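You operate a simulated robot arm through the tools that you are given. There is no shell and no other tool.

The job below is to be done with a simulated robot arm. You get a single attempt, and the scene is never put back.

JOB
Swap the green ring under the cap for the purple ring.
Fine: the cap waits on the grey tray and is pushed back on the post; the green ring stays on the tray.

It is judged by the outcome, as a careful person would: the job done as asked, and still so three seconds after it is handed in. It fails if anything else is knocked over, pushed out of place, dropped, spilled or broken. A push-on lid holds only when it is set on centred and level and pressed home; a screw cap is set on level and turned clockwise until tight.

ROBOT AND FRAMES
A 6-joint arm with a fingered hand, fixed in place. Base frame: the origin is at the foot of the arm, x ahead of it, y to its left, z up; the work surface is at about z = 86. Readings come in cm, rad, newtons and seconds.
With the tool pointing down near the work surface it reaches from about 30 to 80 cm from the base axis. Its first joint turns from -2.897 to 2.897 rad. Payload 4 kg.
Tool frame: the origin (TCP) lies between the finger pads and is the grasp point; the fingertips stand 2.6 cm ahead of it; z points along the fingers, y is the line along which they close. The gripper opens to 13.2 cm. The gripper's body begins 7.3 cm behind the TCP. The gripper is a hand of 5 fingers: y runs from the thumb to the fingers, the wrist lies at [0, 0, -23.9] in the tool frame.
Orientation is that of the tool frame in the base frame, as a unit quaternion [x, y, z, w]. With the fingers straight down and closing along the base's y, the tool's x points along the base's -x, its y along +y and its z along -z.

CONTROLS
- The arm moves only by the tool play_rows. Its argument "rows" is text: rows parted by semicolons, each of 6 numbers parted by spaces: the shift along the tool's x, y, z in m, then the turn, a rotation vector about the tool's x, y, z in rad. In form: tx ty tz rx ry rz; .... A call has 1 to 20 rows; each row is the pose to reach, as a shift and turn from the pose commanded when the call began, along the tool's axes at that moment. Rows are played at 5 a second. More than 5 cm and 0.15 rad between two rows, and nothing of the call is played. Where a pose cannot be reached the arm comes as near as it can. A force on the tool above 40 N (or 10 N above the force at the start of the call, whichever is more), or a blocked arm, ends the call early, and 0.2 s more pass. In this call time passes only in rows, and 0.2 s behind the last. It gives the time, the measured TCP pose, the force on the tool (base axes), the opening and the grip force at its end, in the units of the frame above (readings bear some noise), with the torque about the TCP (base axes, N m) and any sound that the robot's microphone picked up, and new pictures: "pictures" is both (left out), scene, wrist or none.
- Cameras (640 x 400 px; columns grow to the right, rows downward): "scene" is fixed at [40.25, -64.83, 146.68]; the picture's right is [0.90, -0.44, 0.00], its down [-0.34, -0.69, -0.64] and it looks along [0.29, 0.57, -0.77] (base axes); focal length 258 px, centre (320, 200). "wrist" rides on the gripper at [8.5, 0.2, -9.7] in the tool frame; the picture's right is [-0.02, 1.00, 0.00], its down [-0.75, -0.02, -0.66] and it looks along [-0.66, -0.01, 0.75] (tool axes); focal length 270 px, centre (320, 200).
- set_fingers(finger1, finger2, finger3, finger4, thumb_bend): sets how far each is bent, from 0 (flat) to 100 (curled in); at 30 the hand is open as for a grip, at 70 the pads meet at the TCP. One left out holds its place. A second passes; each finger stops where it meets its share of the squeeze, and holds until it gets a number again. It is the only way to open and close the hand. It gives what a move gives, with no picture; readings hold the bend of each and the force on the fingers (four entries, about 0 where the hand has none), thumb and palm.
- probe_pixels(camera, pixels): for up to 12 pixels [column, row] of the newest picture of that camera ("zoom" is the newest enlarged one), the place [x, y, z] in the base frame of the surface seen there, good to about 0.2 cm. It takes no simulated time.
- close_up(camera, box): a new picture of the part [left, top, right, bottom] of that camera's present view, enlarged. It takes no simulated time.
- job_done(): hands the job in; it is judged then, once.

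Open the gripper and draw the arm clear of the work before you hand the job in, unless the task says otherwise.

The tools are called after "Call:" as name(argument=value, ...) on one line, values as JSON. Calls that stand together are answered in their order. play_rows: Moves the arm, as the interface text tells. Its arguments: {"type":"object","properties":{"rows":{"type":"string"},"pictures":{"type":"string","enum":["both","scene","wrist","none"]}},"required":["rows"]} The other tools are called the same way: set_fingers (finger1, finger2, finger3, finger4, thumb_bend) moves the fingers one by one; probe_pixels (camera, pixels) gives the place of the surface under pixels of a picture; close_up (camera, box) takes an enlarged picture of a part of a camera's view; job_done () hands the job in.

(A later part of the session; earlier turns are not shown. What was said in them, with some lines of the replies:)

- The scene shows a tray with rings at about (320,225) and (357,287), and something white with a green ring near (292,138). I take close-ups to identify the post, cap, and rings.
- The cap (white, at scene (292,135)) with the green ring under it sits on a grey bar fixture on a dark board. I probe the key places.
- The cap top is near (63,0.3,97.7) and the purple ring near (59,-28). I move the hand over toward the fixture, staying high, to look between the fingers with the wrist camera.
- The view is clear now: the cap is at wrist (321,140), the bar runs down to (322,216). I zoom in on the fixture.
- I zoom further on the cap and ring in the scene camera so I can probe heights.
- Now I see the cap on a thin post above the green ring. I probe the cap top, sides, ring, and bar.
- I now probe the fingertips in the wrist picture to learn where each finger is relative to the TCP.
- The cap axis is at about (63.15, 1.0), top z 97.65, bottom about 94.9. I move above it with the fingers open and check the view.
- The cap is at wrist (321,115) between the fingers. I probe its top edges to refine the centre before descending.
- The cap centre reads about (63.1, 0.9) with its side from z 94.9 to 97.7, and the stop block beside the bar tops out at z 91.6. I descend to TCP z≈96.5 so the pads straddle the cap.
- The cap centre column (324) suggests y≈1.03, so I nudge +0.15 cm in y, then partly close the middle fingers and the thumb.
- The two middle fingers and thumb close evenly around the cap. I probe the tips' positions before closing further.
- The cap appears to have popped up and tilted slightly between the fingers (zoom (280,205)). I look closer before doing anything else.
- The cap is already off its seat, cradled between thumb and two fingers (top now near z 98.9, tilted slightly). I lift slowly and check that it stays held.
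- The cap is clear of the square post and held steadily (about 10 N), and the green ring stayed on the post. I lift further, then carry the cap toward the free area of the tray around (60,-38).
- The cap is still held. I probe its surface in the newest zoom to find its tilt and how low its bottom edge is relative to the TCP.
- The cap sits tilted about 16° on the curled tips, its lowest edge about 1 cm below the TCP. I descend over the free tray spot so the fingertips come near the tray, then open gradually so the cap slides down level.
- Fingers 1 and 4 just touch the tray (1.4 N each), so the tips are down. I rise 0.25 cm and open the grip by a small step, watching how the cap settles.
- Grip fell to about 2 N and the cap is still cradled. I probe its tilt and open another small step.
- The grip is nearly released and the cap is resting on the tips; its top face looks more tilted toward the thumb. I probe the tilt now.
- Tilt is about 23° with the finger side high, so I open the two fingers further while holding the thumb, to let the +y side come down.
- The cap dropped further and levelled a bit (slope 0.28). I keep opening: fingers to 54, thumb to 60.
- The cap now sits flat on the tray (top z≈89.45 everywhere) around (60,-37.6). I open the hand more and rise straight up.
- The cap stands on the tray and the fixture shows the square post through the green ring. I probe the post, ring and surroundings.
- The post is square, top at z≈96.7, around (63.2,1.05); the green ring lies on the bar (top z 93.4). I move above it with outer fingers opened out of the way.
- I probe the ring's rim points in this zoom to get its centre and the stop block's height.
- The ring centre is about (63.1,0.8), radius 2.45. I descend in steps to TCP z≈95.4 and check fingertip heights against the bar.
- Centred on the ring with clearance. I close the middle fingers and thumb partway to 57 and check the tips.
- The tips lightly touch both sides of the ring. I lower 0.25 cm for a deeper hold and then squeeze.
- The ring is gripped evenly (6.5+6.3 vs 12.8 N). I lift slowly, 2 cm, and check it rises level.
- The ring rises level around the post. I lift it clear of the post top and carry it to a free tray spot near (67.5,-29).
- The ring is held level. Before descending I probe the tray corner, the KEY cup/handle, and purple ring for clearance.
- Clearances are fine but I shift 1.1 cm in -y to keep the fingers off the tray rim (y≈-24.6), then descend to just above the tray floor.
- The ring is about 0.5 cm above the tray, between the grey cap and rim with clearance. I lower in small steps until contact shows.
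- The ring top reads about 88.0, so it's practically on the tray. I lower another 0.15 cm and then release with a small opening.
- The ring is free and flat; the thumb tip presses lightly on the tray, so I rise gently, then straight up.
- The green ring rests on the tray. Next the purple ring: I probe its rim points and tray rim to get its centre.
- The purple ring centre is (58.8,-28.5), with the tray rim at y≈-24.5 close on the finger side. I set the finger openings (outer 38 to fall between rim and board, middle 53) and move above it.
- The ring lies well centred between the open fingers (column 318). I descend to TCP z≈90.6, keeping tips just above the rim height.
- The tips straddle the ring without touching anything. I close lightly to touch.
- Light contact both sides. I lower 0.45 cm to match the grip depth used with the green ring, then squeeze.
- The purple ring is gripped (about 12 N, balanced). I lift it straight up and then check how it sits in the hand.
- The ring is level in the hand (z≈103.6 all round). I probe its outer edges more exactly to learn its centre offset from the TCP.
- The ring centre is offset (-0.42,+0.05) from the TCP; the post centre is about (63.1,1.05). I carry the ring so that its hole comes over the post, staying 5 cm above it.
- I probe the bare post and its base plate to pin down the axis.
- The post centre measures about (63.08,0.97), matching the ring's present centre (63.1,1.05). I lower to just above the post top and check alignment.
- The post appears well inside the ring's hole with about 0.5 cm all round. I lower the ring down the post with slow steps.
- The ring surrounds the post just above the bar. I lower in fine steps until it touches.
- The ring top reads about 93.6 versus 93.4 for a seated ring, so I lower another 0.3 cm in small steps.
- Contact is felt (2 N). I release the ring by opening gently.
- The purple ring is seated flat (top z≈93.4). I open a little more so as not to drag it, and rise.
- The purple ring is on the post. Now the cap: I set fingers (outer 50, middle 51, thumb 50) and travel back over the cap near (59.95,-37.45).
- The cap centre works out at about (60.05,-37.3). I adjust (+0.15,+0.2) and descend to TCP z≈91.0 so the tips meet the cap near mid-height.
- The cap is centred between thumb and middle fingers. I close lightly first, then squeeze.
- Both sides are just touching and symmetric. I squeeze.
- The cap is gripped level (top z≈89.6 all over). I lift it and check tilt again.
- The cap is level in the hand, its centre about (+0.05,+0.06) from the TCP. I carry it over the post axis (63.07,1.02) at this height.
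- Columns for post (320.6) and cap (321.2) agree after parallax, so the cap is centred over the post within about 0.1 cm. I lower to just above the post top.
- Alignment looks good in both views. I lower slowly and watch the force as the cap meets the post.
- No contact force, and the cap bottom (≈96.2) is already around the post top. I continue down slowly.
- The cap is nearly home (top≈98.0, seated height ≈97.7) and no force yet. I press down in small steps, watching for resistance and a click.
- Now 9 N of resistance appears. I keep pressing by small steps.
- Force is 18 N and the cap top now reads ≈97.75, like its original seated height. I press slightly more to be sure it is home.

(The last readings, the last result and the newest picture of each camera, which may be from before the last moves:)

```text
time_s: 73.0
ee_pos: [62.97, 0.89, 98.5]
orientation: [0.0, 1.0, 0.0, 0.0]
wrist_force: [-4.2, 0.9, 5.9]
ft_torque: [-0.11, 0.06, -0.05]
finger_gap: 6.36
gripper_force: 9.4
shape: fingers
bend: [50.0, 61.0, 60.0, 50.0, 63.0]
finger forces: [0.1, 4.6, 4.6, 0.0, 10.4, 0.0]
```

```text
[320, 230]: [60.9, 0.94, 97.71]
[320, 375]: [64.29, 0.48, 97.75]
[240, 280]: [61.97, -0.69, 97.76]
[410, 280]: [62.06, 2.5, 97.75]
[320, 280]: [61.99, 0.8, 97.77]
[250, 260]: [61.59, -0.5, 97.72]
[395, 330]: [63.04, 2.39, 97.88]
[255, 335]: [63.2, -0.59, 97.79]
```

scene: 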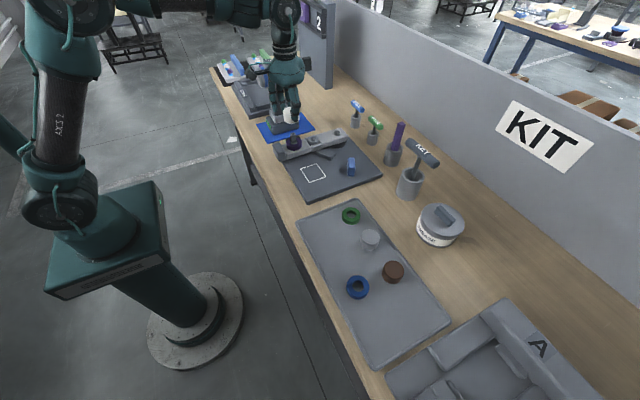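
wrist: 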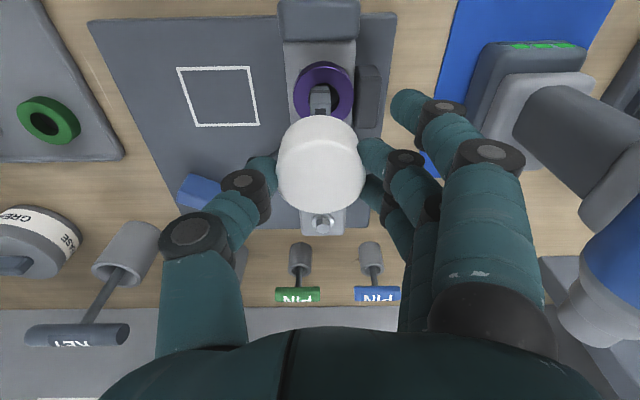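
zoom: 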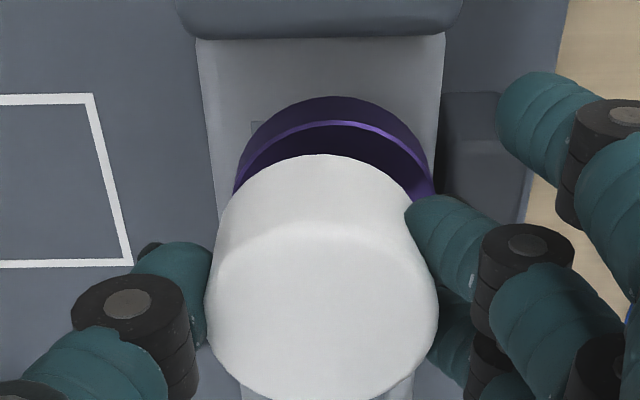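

The grip slid down the cap; the cap stays level at top ≈97.76. I release, back off upward, and compare with the original seated height.

Call:
set_fingers(finger2=50, finger3=50, thumb_bend=50)

Call:
play_rows(rows="0 0 -0.01 0 0 0; 0 0 -0.03 0 0 0; 0 0 -0.06 0 0 0; 0 0 -0.09 0 0 0")

Call:
close_up(camera="wrist", box=[230, 30, 420, 170])

Call:
close_up(camera="scene", box=[272, 118, 320, 166])

Call:
probe_pixels(camera="zoom", pixels=[[292, 112], [236, 112], [350, 112], [292, 84], [293, 145], [295, 160], [296, 205], [300, 240], [302, 266], [303, 215], [400, 220], [244, 220]])

```text
time_s: 74.0
ee_pos: [62.97, 0.96, 98.59]
orientation: [0.0, 1.0, 0.0, 0.0]
wrist_force: [0.7, 1.1, 0.0]
ft_torque: [0.02, -0.02, 0.02]
finger_gap: 7.47
gripper_force: 0.0
shape: fingers
bend: [50.0, 50.0, 50.0, 50.0, 50.0]
finger forces: [0.1, 0.1, 0.1, 0.1, 0.1, 0.0]
```

```text
time_s: 75.0
ee_pos: [63.11, 0.82, 107.58]
orientation: [0.0, 1.0, 0.0, 0.0]
wrist_force: [0.0, -0.2, -0.3]
ft_torque: [0.01, -0.02, 0.01]
finger_gap: 7.49
gripper_force: 0.0
shape: fingers
bend: [50.0, 50.0, 50.0, 50.0, 50.0]
finger forces: [0.1, 0.0, 0.0, 0.1, 0.0, 0.0]
```

scene: 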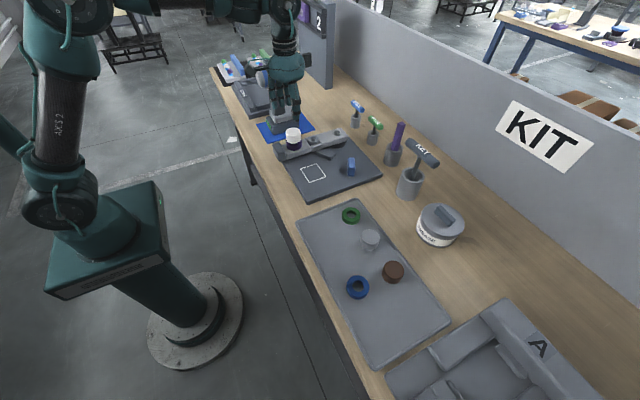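
wrist: 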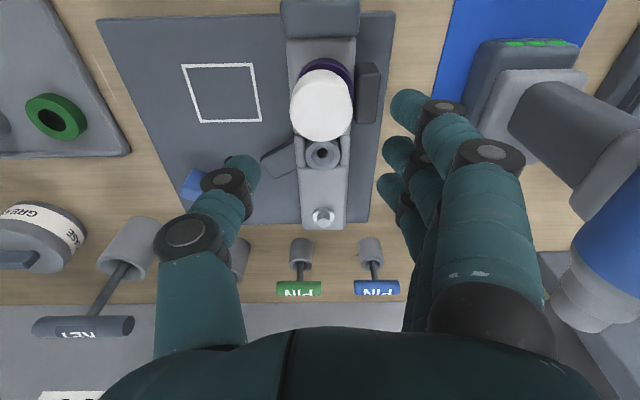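

```text
2.86 times, centred on (325, 100) of wrist
```

zoom: 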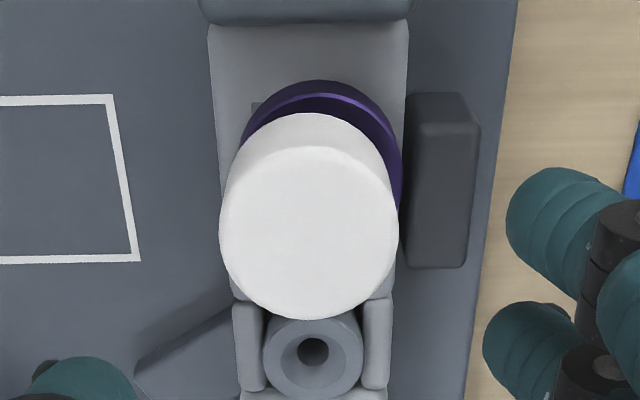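

```text
8.33 times, centred on (296, 142) of scene
```

zoom: 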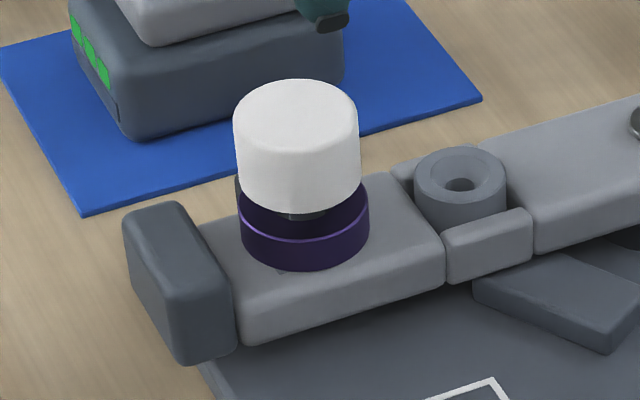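

```text
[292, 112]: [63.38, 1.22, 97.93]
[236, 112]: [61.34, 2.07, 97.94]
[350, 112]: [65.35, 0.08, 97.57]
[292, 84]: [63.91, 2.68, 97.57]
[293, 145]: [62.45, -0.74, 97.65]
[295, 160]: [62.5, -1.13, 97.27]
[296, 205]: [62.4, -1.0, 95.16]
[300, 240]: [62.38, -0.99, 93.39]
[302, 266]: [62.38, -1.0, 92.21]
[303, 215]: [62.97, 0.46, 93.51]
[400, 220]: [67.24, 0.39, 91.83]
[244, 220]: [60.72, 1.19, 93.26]
```

The cap sits at the same height and place as at the start (same rows in the zoom), level over the purple ring. To make sure it is pressed home I close the thumb and middle fingers into a bundle to press from above on its centre.

Call:
set_fingers(finger1=30, finger2=72, finger3=72, finger4=30, thumb_bend=72)

Call:
close_up(camera="wrist", box=[180, 30, 460, 230])

Call:
close_up(camera="scene", box=[256, 80, 336, 150])

```text
time_s: 76.0
ee_pos: [63.06, 0.92, 107.6]
orientation: [-0.001, 1.0, 0.0, 0.0]
wrist_force: [0.5, 0.2, -0.3]
ft_torque: [0.0, 0.02, -0.01]
finger_gap: 7.37
gripper_force: 0.0
shape: fingers
bend: [30.0, 72.0, 72.0, 30.0, 72.0]
finger forces: [0.0, 0.0, 0.0, 0.0, 0.0, 0.0]
```

```text
2.00 times, centred on (320, 130) of wrist
```

zoom: 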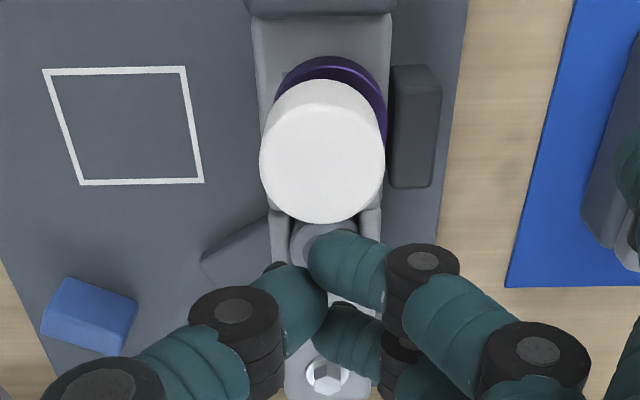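

```text
5.71 times, centred on (296, 115) of scene
```

zoom: 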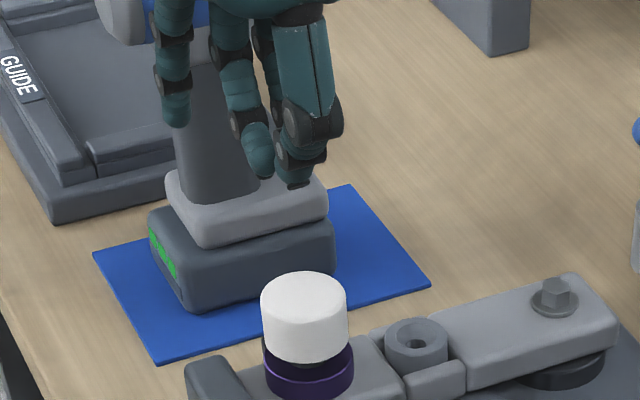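

I probe the bundled tips to know their height and where they'd land on the cap top.

Call:
probe_pixels(camera="zoom", pixels=[[298, 184], [290, 175], [262, 172], [255, 160], [305, 165], [305, 290], [305, 275]])

Call:
probe_pixels(camera="wrist", pixels=[[298, 196], [310, 215], [318, 250], [325, 250], [318, 262], [330, 290], [340, 265], [300, 270]])

```text
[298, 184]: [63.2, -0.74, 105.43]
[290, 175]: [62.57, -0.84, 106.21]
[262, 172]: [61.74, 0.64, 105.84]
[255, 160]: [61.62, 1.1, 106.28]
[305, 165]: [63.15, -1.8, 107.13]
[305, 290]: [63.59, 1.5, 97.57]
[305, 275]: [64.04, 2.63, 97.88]
```

```text
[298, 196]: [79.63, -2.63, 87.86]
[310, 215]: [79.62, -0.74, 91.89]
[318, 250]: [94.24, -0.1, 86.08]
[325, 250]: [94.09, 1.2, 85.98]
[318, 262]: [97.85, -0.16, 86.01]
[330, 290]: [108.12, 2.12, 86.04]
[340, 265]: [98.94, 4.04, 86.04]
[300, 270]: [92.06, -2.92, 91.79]
```

The tips lie at about z = TCP-2.2, straddling the axis. I descend to just above the cap top.

Call:
play_rows(rows="0 0.0005 0.02 0 0 0; 0 0.0005 0.04 0 0 0; 0 0.0005 0.055 0 0 0; 0 0.0005 0.066 0 0 0; 0 0.0005 0.07 0 0 0", pictures="none")

Call:
close_up(camera="scene", box=[272, 106, 320, 150])

Call:
close_up(camera="wrist", box=[200, 60, 440, 240])

```text
time_s: 77.2
ee_pos: [62.95, 0.93, 100.68]
orientation: [0.0, 1.0, 0.0, 0.0]
wrist_force: [0.8, 0.0, -0.8]
ft_torque: [0.0, 0.02, 0.02]
finger_gap: 7.39
gripper_force: 0.0
shape: fingers
bend: [30.0, 72.0, 72.0, 30.0, 72.0]
finger forces: [0.0, 0.0, 0.0, 0.0, 0.0, 0.0]
```

```text
9.09 times, centred on (296, 128) of scene
```

zoom: 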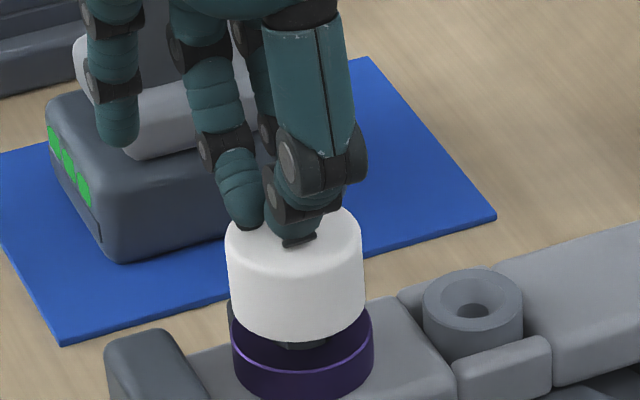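

```text
2.22 times, centred on (320, 150) of wrist
```

zoom: 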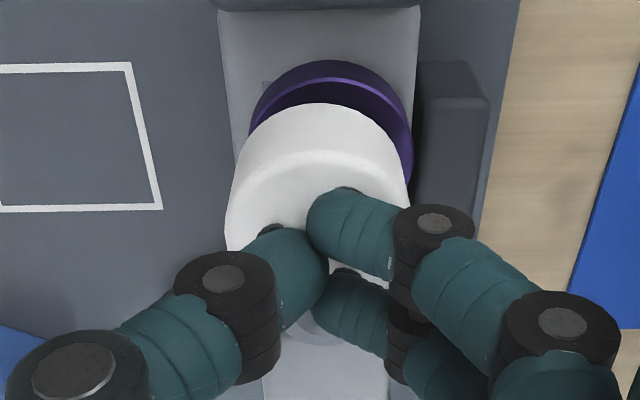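

The fingertip bundle is right over the cap's centre. I press down in small steps and watch the force.

Call:
play_rows(rows="0 0 0.002 0 0 0; 0 0 0.004 0 0 0; 0 0 0.006 0 0 0; 0 0 0.007 0 0 0; 0 0 0.008 0 0 0", pictures="none")

```text
time_s: 78.3
ee_pos: [62.99, 1.01, 100.31]
orientation: [0.0, 1.0, 0.001, 0.004]
wrist_force: [-2.2, -1.7, 12.2]
ft_torque: [-0.07, 0.08, 0.03]
finger_gap: 7.2
gripper_force: 6.6
shape: fingers
bend: [30.0, 72.0, 72.0, 30.0, 73.0]
finger forces: [0.0, 0.1, 0.0, 0.0, 12.9, 0.1]
stopped in row 5: the force on the tool passed its limit at 42 N (the readings are from after the stop); the commanded pose is now the measured one
```

The press reached 42 N and stopped; now 12 N remains on the thumb. I back off slightly and inspect the cap.

Call:
play_rows(rows="0 0 -0.005 0 0 0; 0 0 -0.02 0 0 0; 0 0 -0.05 0 0 0; 0 0 -0.08 0 0 0")

Call:
close_up(camera="scene", box=[272, 118, 320, 166])

Call:
probe_pixels(camera="zoom", pixels=[[292, 112], [240, 115], [350, 115], [298, 84], [297, 145], [297, 160], [298, 205], [300, 240], [302, 260], [250, 135], [345, 135], [320, 95]])

Call:
close_up(camera="wrist", box=[230, 30, 420, 170])

```text
time_s: 79.3
ee_pos: [63.03, 0.94, 108.17]
orientation: [0.001, 1.0, 0.0, 0.002]
wrist_force: [0.4, -0.8, -0.2]
ft_torque: [0.02, -0.01, 0.01]
finger_gap: 7.26
gripper_force: 0.1
shape: fingers
bend: [30.0, 72.0, 72.0, 30.0, 72.0]
finger forces: [0.0, 0.0, 0.0, 0.1, 0.1, 0.0]
```

scene: 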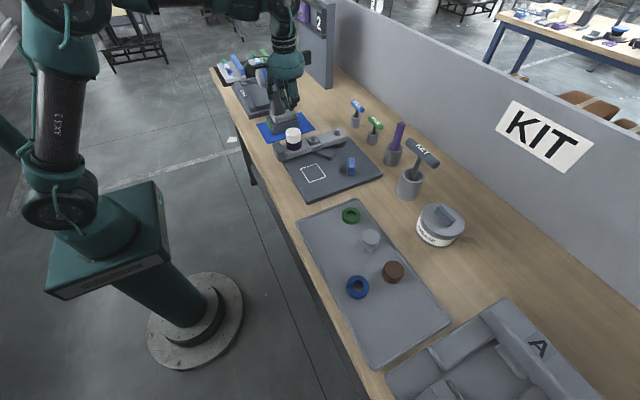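
wrist: 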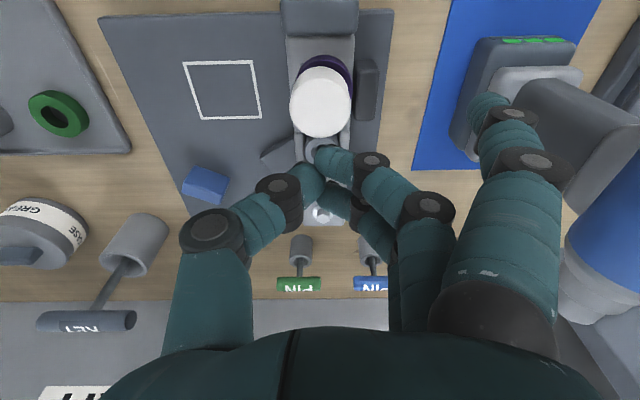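

```text
8.33 times, centred on (296, 142) of scene
```

zoom: 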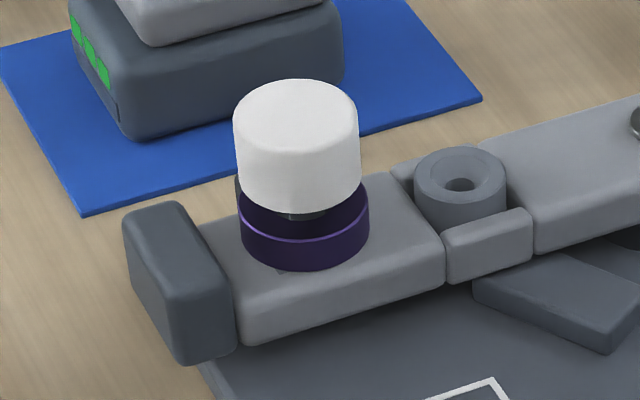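

```text
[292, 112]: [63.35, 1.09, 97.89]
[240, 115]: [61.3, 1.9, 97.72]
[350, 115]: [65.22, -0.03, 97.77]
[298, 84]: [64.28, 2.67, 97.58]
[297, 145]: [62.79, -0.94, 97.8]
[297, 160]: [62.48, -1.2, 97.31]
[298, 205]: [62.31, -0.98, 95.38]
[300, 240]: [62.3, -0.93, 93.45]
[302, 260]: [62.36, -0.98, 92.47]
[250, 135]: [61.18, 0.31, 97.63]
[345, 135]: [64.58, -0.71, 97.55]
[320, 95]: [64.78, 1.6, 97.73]
```

```text
2.86 times, centred on (325, 100) of wrist
```

zoom: 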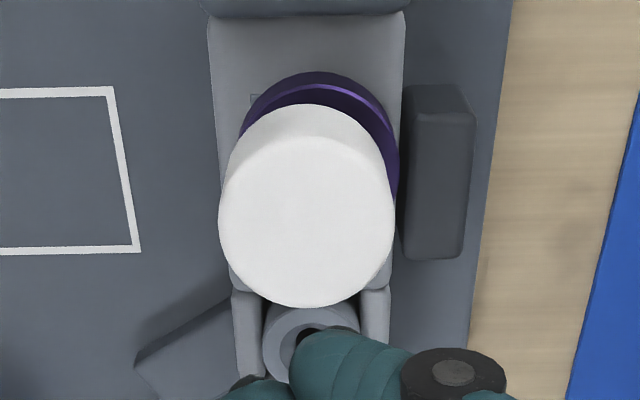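

The cap didn't budge under the 42 N press: same height, level, covering the purple ring. I do a gentle tug test with a light grip to confirm it is really holding; first open and descend around it.

Call:
set_fingers(finger1=40, finger2=50, finger3=50, finger4=40, thumb_bend=50)

Call:
play_rows(rows="0 0 0.03 0 0 0; 0 0.0005 0.06 0 0 0; 0 0.0005 0.08 0 0 0; 0 0.0005 0.089 0 0 0")

Call:
close_up(camera="wrist", box=[180, 60, 460, 240])

```text
time_s: 80.3
ee_pos: [63.04, 0.97, 108.13]
orientation: [0.0, 1.0, 0.0, 0.003]
wrist_force: [-0.2, -1.1, 0.1]
ft_torque: [0.02, 0.0, 0.03]
finger_gap: 9.07
gripper_force: 0.1
shape: fingers
bend: [40.0, 50.0, 50.0, 40.0, 50.0]
finger forces: [0.0, 0.0, 0.0, 0.0, 0.1, 0.1]
```

```text
time_s: 81.3
ee_pos: [63.02, 1.07, 99.26]
orientation: [0.0, 1.0, 0.0, 0.003]
wrist_force: [0.7, 0.8, -0.1]
ft_torque: [-0.01, 0.04, -0.01]
finger_gap: 9.09
gripper_force: 0.0
shape: fingers
bend: [40.0, 50.0, 50.0, 40.0, 50.0]
finger forces: [0.1, 0.0, 0.0, 0.0, 0.0, 0.0]
```

scene: 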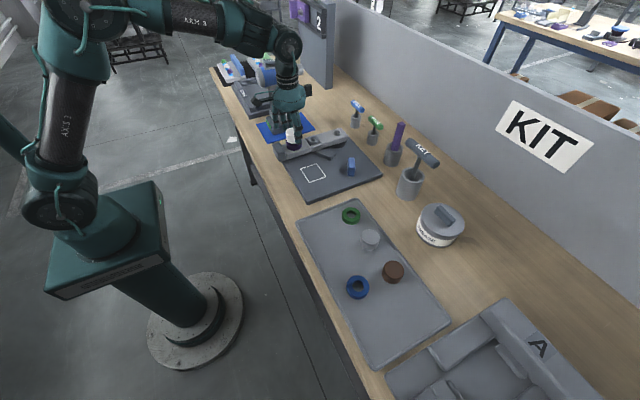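
wrist: 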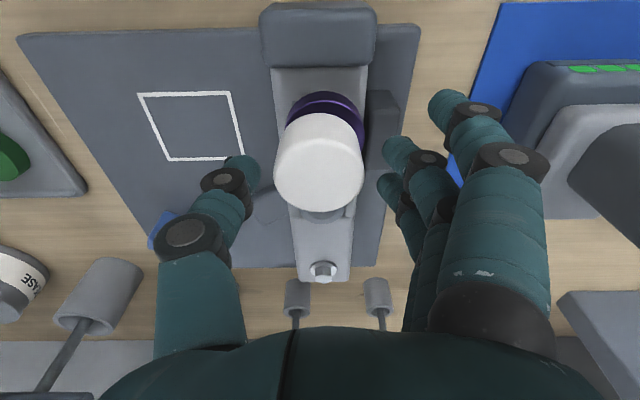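

```text
2.22 times, centred on (320, 150) of wrist
```

zoom: 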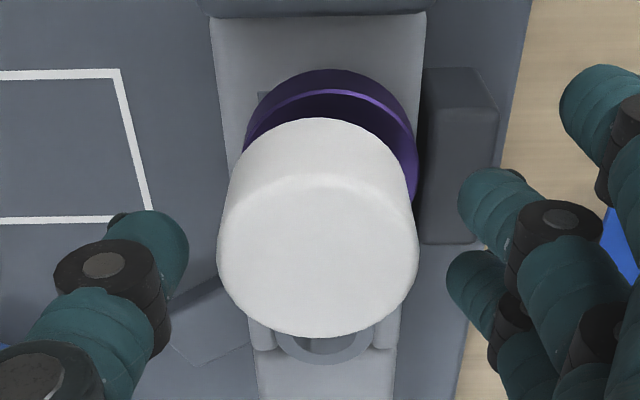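

Fingers straddle the cap symmetrically. I close to a light squeeze only.

Call:
set_fingers(finger2=58, finger3=58, thumb_bend=58)

```text
time_s: 82.3
ee_pos: [63.1, 0.97, 99.28]
orientation: [0.0, 1.0, -0.001, 0.002]
wrist_force: [-0.2, -0.1, -0.3]
ft_torque: [-0.02, 0.01, 0.02]
finger_gap: 8.22
gripper_force: 0.6
shape: fingers
bend: [40.0, 57.0, 57.0, 40.0, 56.0]
finger forces: [0.0, 0.1, 0.1, 0.0, 1.4, 0.0]
```

Only about 1 N; I squeeze slightly more so the tug has some hold.

Call:
set_fingers(finger2=60, finger3=60, thumb_bend=60)

Call:
play_rows(rows="0 0 -0.0005 0 0 0; 0 0 -0.001 0 0 0", pictures="none")

Call:
close_up(camera="wrist", box=[180, 60, 460, 240])

Call:
probe_pixels(camera="zoom", pixels=[[318, 200], [318, 320], [250, 240], [390, 240], [318, 260]])

```text
time_s: 83.3
ee_pos: [63.09, 1.06, 99.22]
orientation: [0.0, 1.0, 0.0, 0.003]
wrist_force: [0.3, -2.0, -0.4]
ft_torque: [-0.01, 0.01, -0.03]
finger_gap: 8.13
gripper_force: 3.3
shape: fingers
bend: [40.0, 58.0, 58.0, 40.0, 58.0]
finger forces: [0.0, 1.3, 1.7, 0.1, 4.4, 0.0]
```

```text
time_s: 83.9
ee_pos: [63.13, 1.01, 99.32]
orientation: [0.0, 1.0, 0.0, 0.003]
wrist_force: [-0.5, -0.9, -4.5]
ft_torque: [-0.02, -0.04, -0.03]
finger_gap: 8.12
gripper_force: 3.9
shape: fingers
bend: [40.0, 58.0, 58.0, 40.0, 58.0]
finger forces: [0.0, 1.3, 1.7, 0.0, 4.0, 0.0]
```

```text
2.22 times, centred on (320, 150) of wrist
```

zoom: 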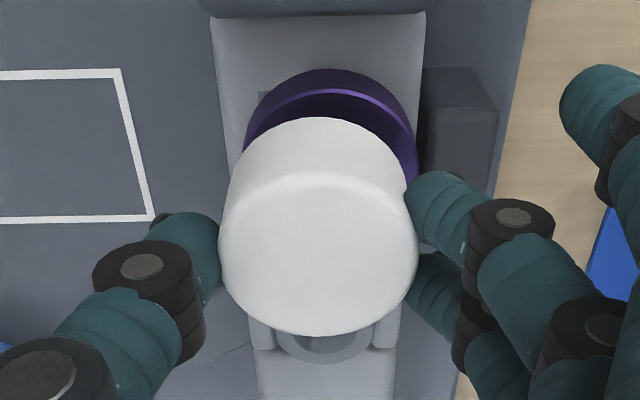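

```text
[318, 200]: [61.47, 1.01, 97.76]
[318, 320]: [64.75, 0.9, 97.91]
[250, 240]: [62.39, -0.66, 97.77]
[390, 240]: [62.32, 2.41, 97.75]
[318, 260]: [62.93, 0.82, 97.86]
```

A 0.1 cm tug met 4.5 N of resistance and the cap didn't move, so it is holding on the post. I return the 0.1 cm, release, and withdraw.

Call:
play_rows(rows="0 0 0.0012 0 0 0", pictures="none")

Call:
set_fingers(finger2=46, finger3=46, thumb_bend=46)

Call:
play_rows(rows="0 0 -0.01 0 0 0; 0 0 -0.03 0 0 0; 0 0 -0.06 0 0 0; 0 0 -0.09 0 0 0; 0 0 -0.13 0 0 0; 0 0 -0.17 0 0 0; 0.04 -0.01 -0.17 0 0 0; 0.08 -0.04 -0.17 0 0 0; 0.11 -0.07 -0.17 0 0 0; 0.13 -0.11 -0.17 0 0 0; 0.13 -0.15 -0.17 0 0 0; 0.13 -0.19 -0.17 0 0 0; 0.13 -0.23 -0.17 0 0 0")

Call:
set_fingers(finger1=30, finger2=30, finger3=30, finger4=30, thumb_bend=30)

Call:
close_up(camera="scene", box=[272, 118, 320, 166])

Call:
close_up(camera="scene", box=[290, 190, 470, 370])

```text
time_s: 84.3
ee_pos: [63.21, 0.97, 99.29]
orientation: [-0.001, 1.0, 0.001, 0.003]
wrist_force: [-1.2, -0.6, -1.2]
ft_torque: [-0.02, 0.03, -0.03]
finger_gap: 8.12
gripper_force: 3.8
shape: fingers
bend: [40.0, 58.0, 58.0, 40.0, 58.0]
finger forces: [0.0, 1.5, 1.5, 0.0, 4.4, 0.0]
```

```text
time_s: 85.3
ee_pos: [63.17, 1.02, 99.19]
orientation: [-0.001, 1.0, 0.0, 0.002]
wrist_force: [-0.1, 0.6, -0.1]
ft_torque: [-0.02, -0.01, 0.02]
finger_gap: 9.71
gripper_force: 0.0
shape: fingers
bend: [40.0, 46.0, 46.0, 40.0, 46.0]
finger forces: [0.0, 0.0, 0.0, 0.0, 0.0, 0.0]
```

```text
time_s: 88.1
ee_pos: [49.84, -22.01, 116.23]
orientation: [0.0, 1.0, 0.0, 0.003]
wrist_force: [0.0, -0.5, -0.2]
ft_torque: [0.0, -0.02, 0.0]
finger_gap: 9.72
gripper_force: 0.1
shape: fingers
bend: [40.0, 46.0, 46.0, 40.0, 46.0]
finger forces: [0.0, 0.0, 0.0, 0.0, 0.0, 0.0]
```

scene: 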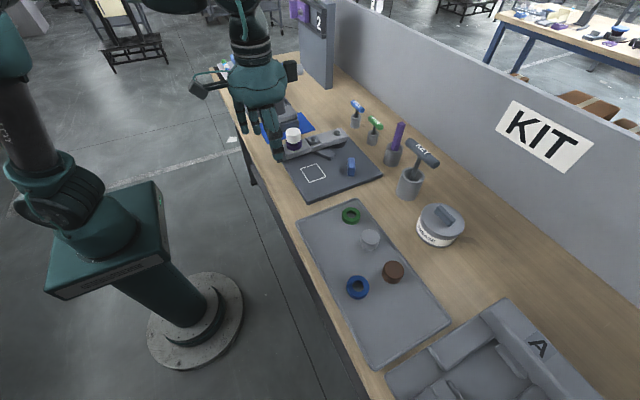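
wrist: 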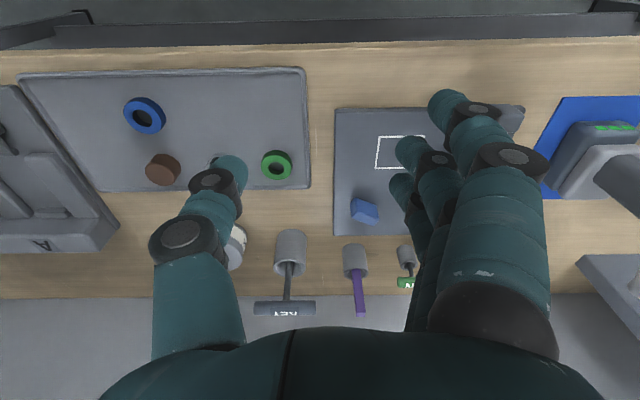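

```text
time_s: 89.1
ee_pos: [49.85, -21.94, 116.12]
orientation: [0.0, 1.0, 0.0, 0.003]
wrist_force: [-0.4, 0.0, 0.2]
ft_torque: [-0.03, -0.01, 0.02]
finger_gap: 13.85
gripper_force: 0.0
shape: fingers
bend: [30.0, 30.0, 30.0, 30.0, 30.0]
finger forces: [0.0, 0.1, 0.0, 0.0, 0.1, 0.0]
```

```text
8.33 times, centred on (296, 142) of scene
```

zoom: 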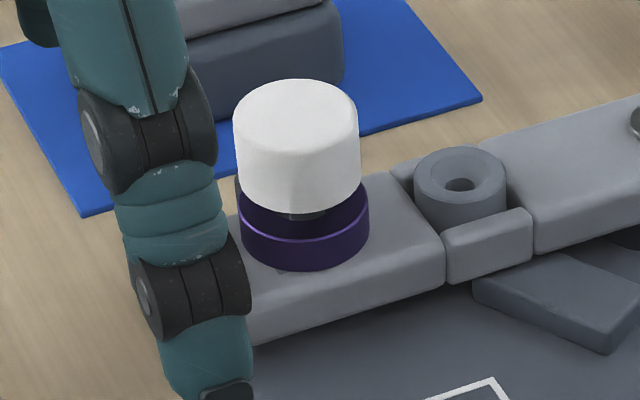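

```text
2.22 times, centred on (380, 280) of scene
```

zoom: 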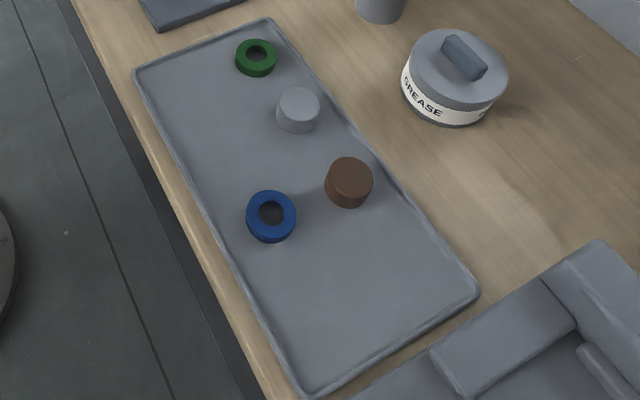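

The cap sits level on the post over the purple ring (zoom (297,145)/(305,240)), the green ring lies on the tray (zoom (256,57)), and the tray, grey and brown caps and blue ring are where they began. The hand is open and clear, so I hand the job in.

Call:
job_done()

```text
The job is handed in.
```

The swap is done and handed in. The purple ring is on the post under the cap, and the green ring lies on the grey tray.

- **Cap:** It sits level at the same height as at the start. I pressed it down by the grip to about 18 N, then from above until the 42 N force stop. A gentle 4.5 N upward tug afterwards did not move it.
- **Offset:** The cap stands about 0.1 cm sideways from where it began, and the purple ring is slightly off-centre on the post.
- **First removal:** On the first grip the curled fingertips lifted the cap off and held it tilted. I lowered it onto the tray by opening the fingers in small steps, so its last bit of travel was a slide between them.
- **Surroundings:** The tray, the grey and brown caps, and the blue ring are where they started. The hand was open and clear of the work when I handed in.
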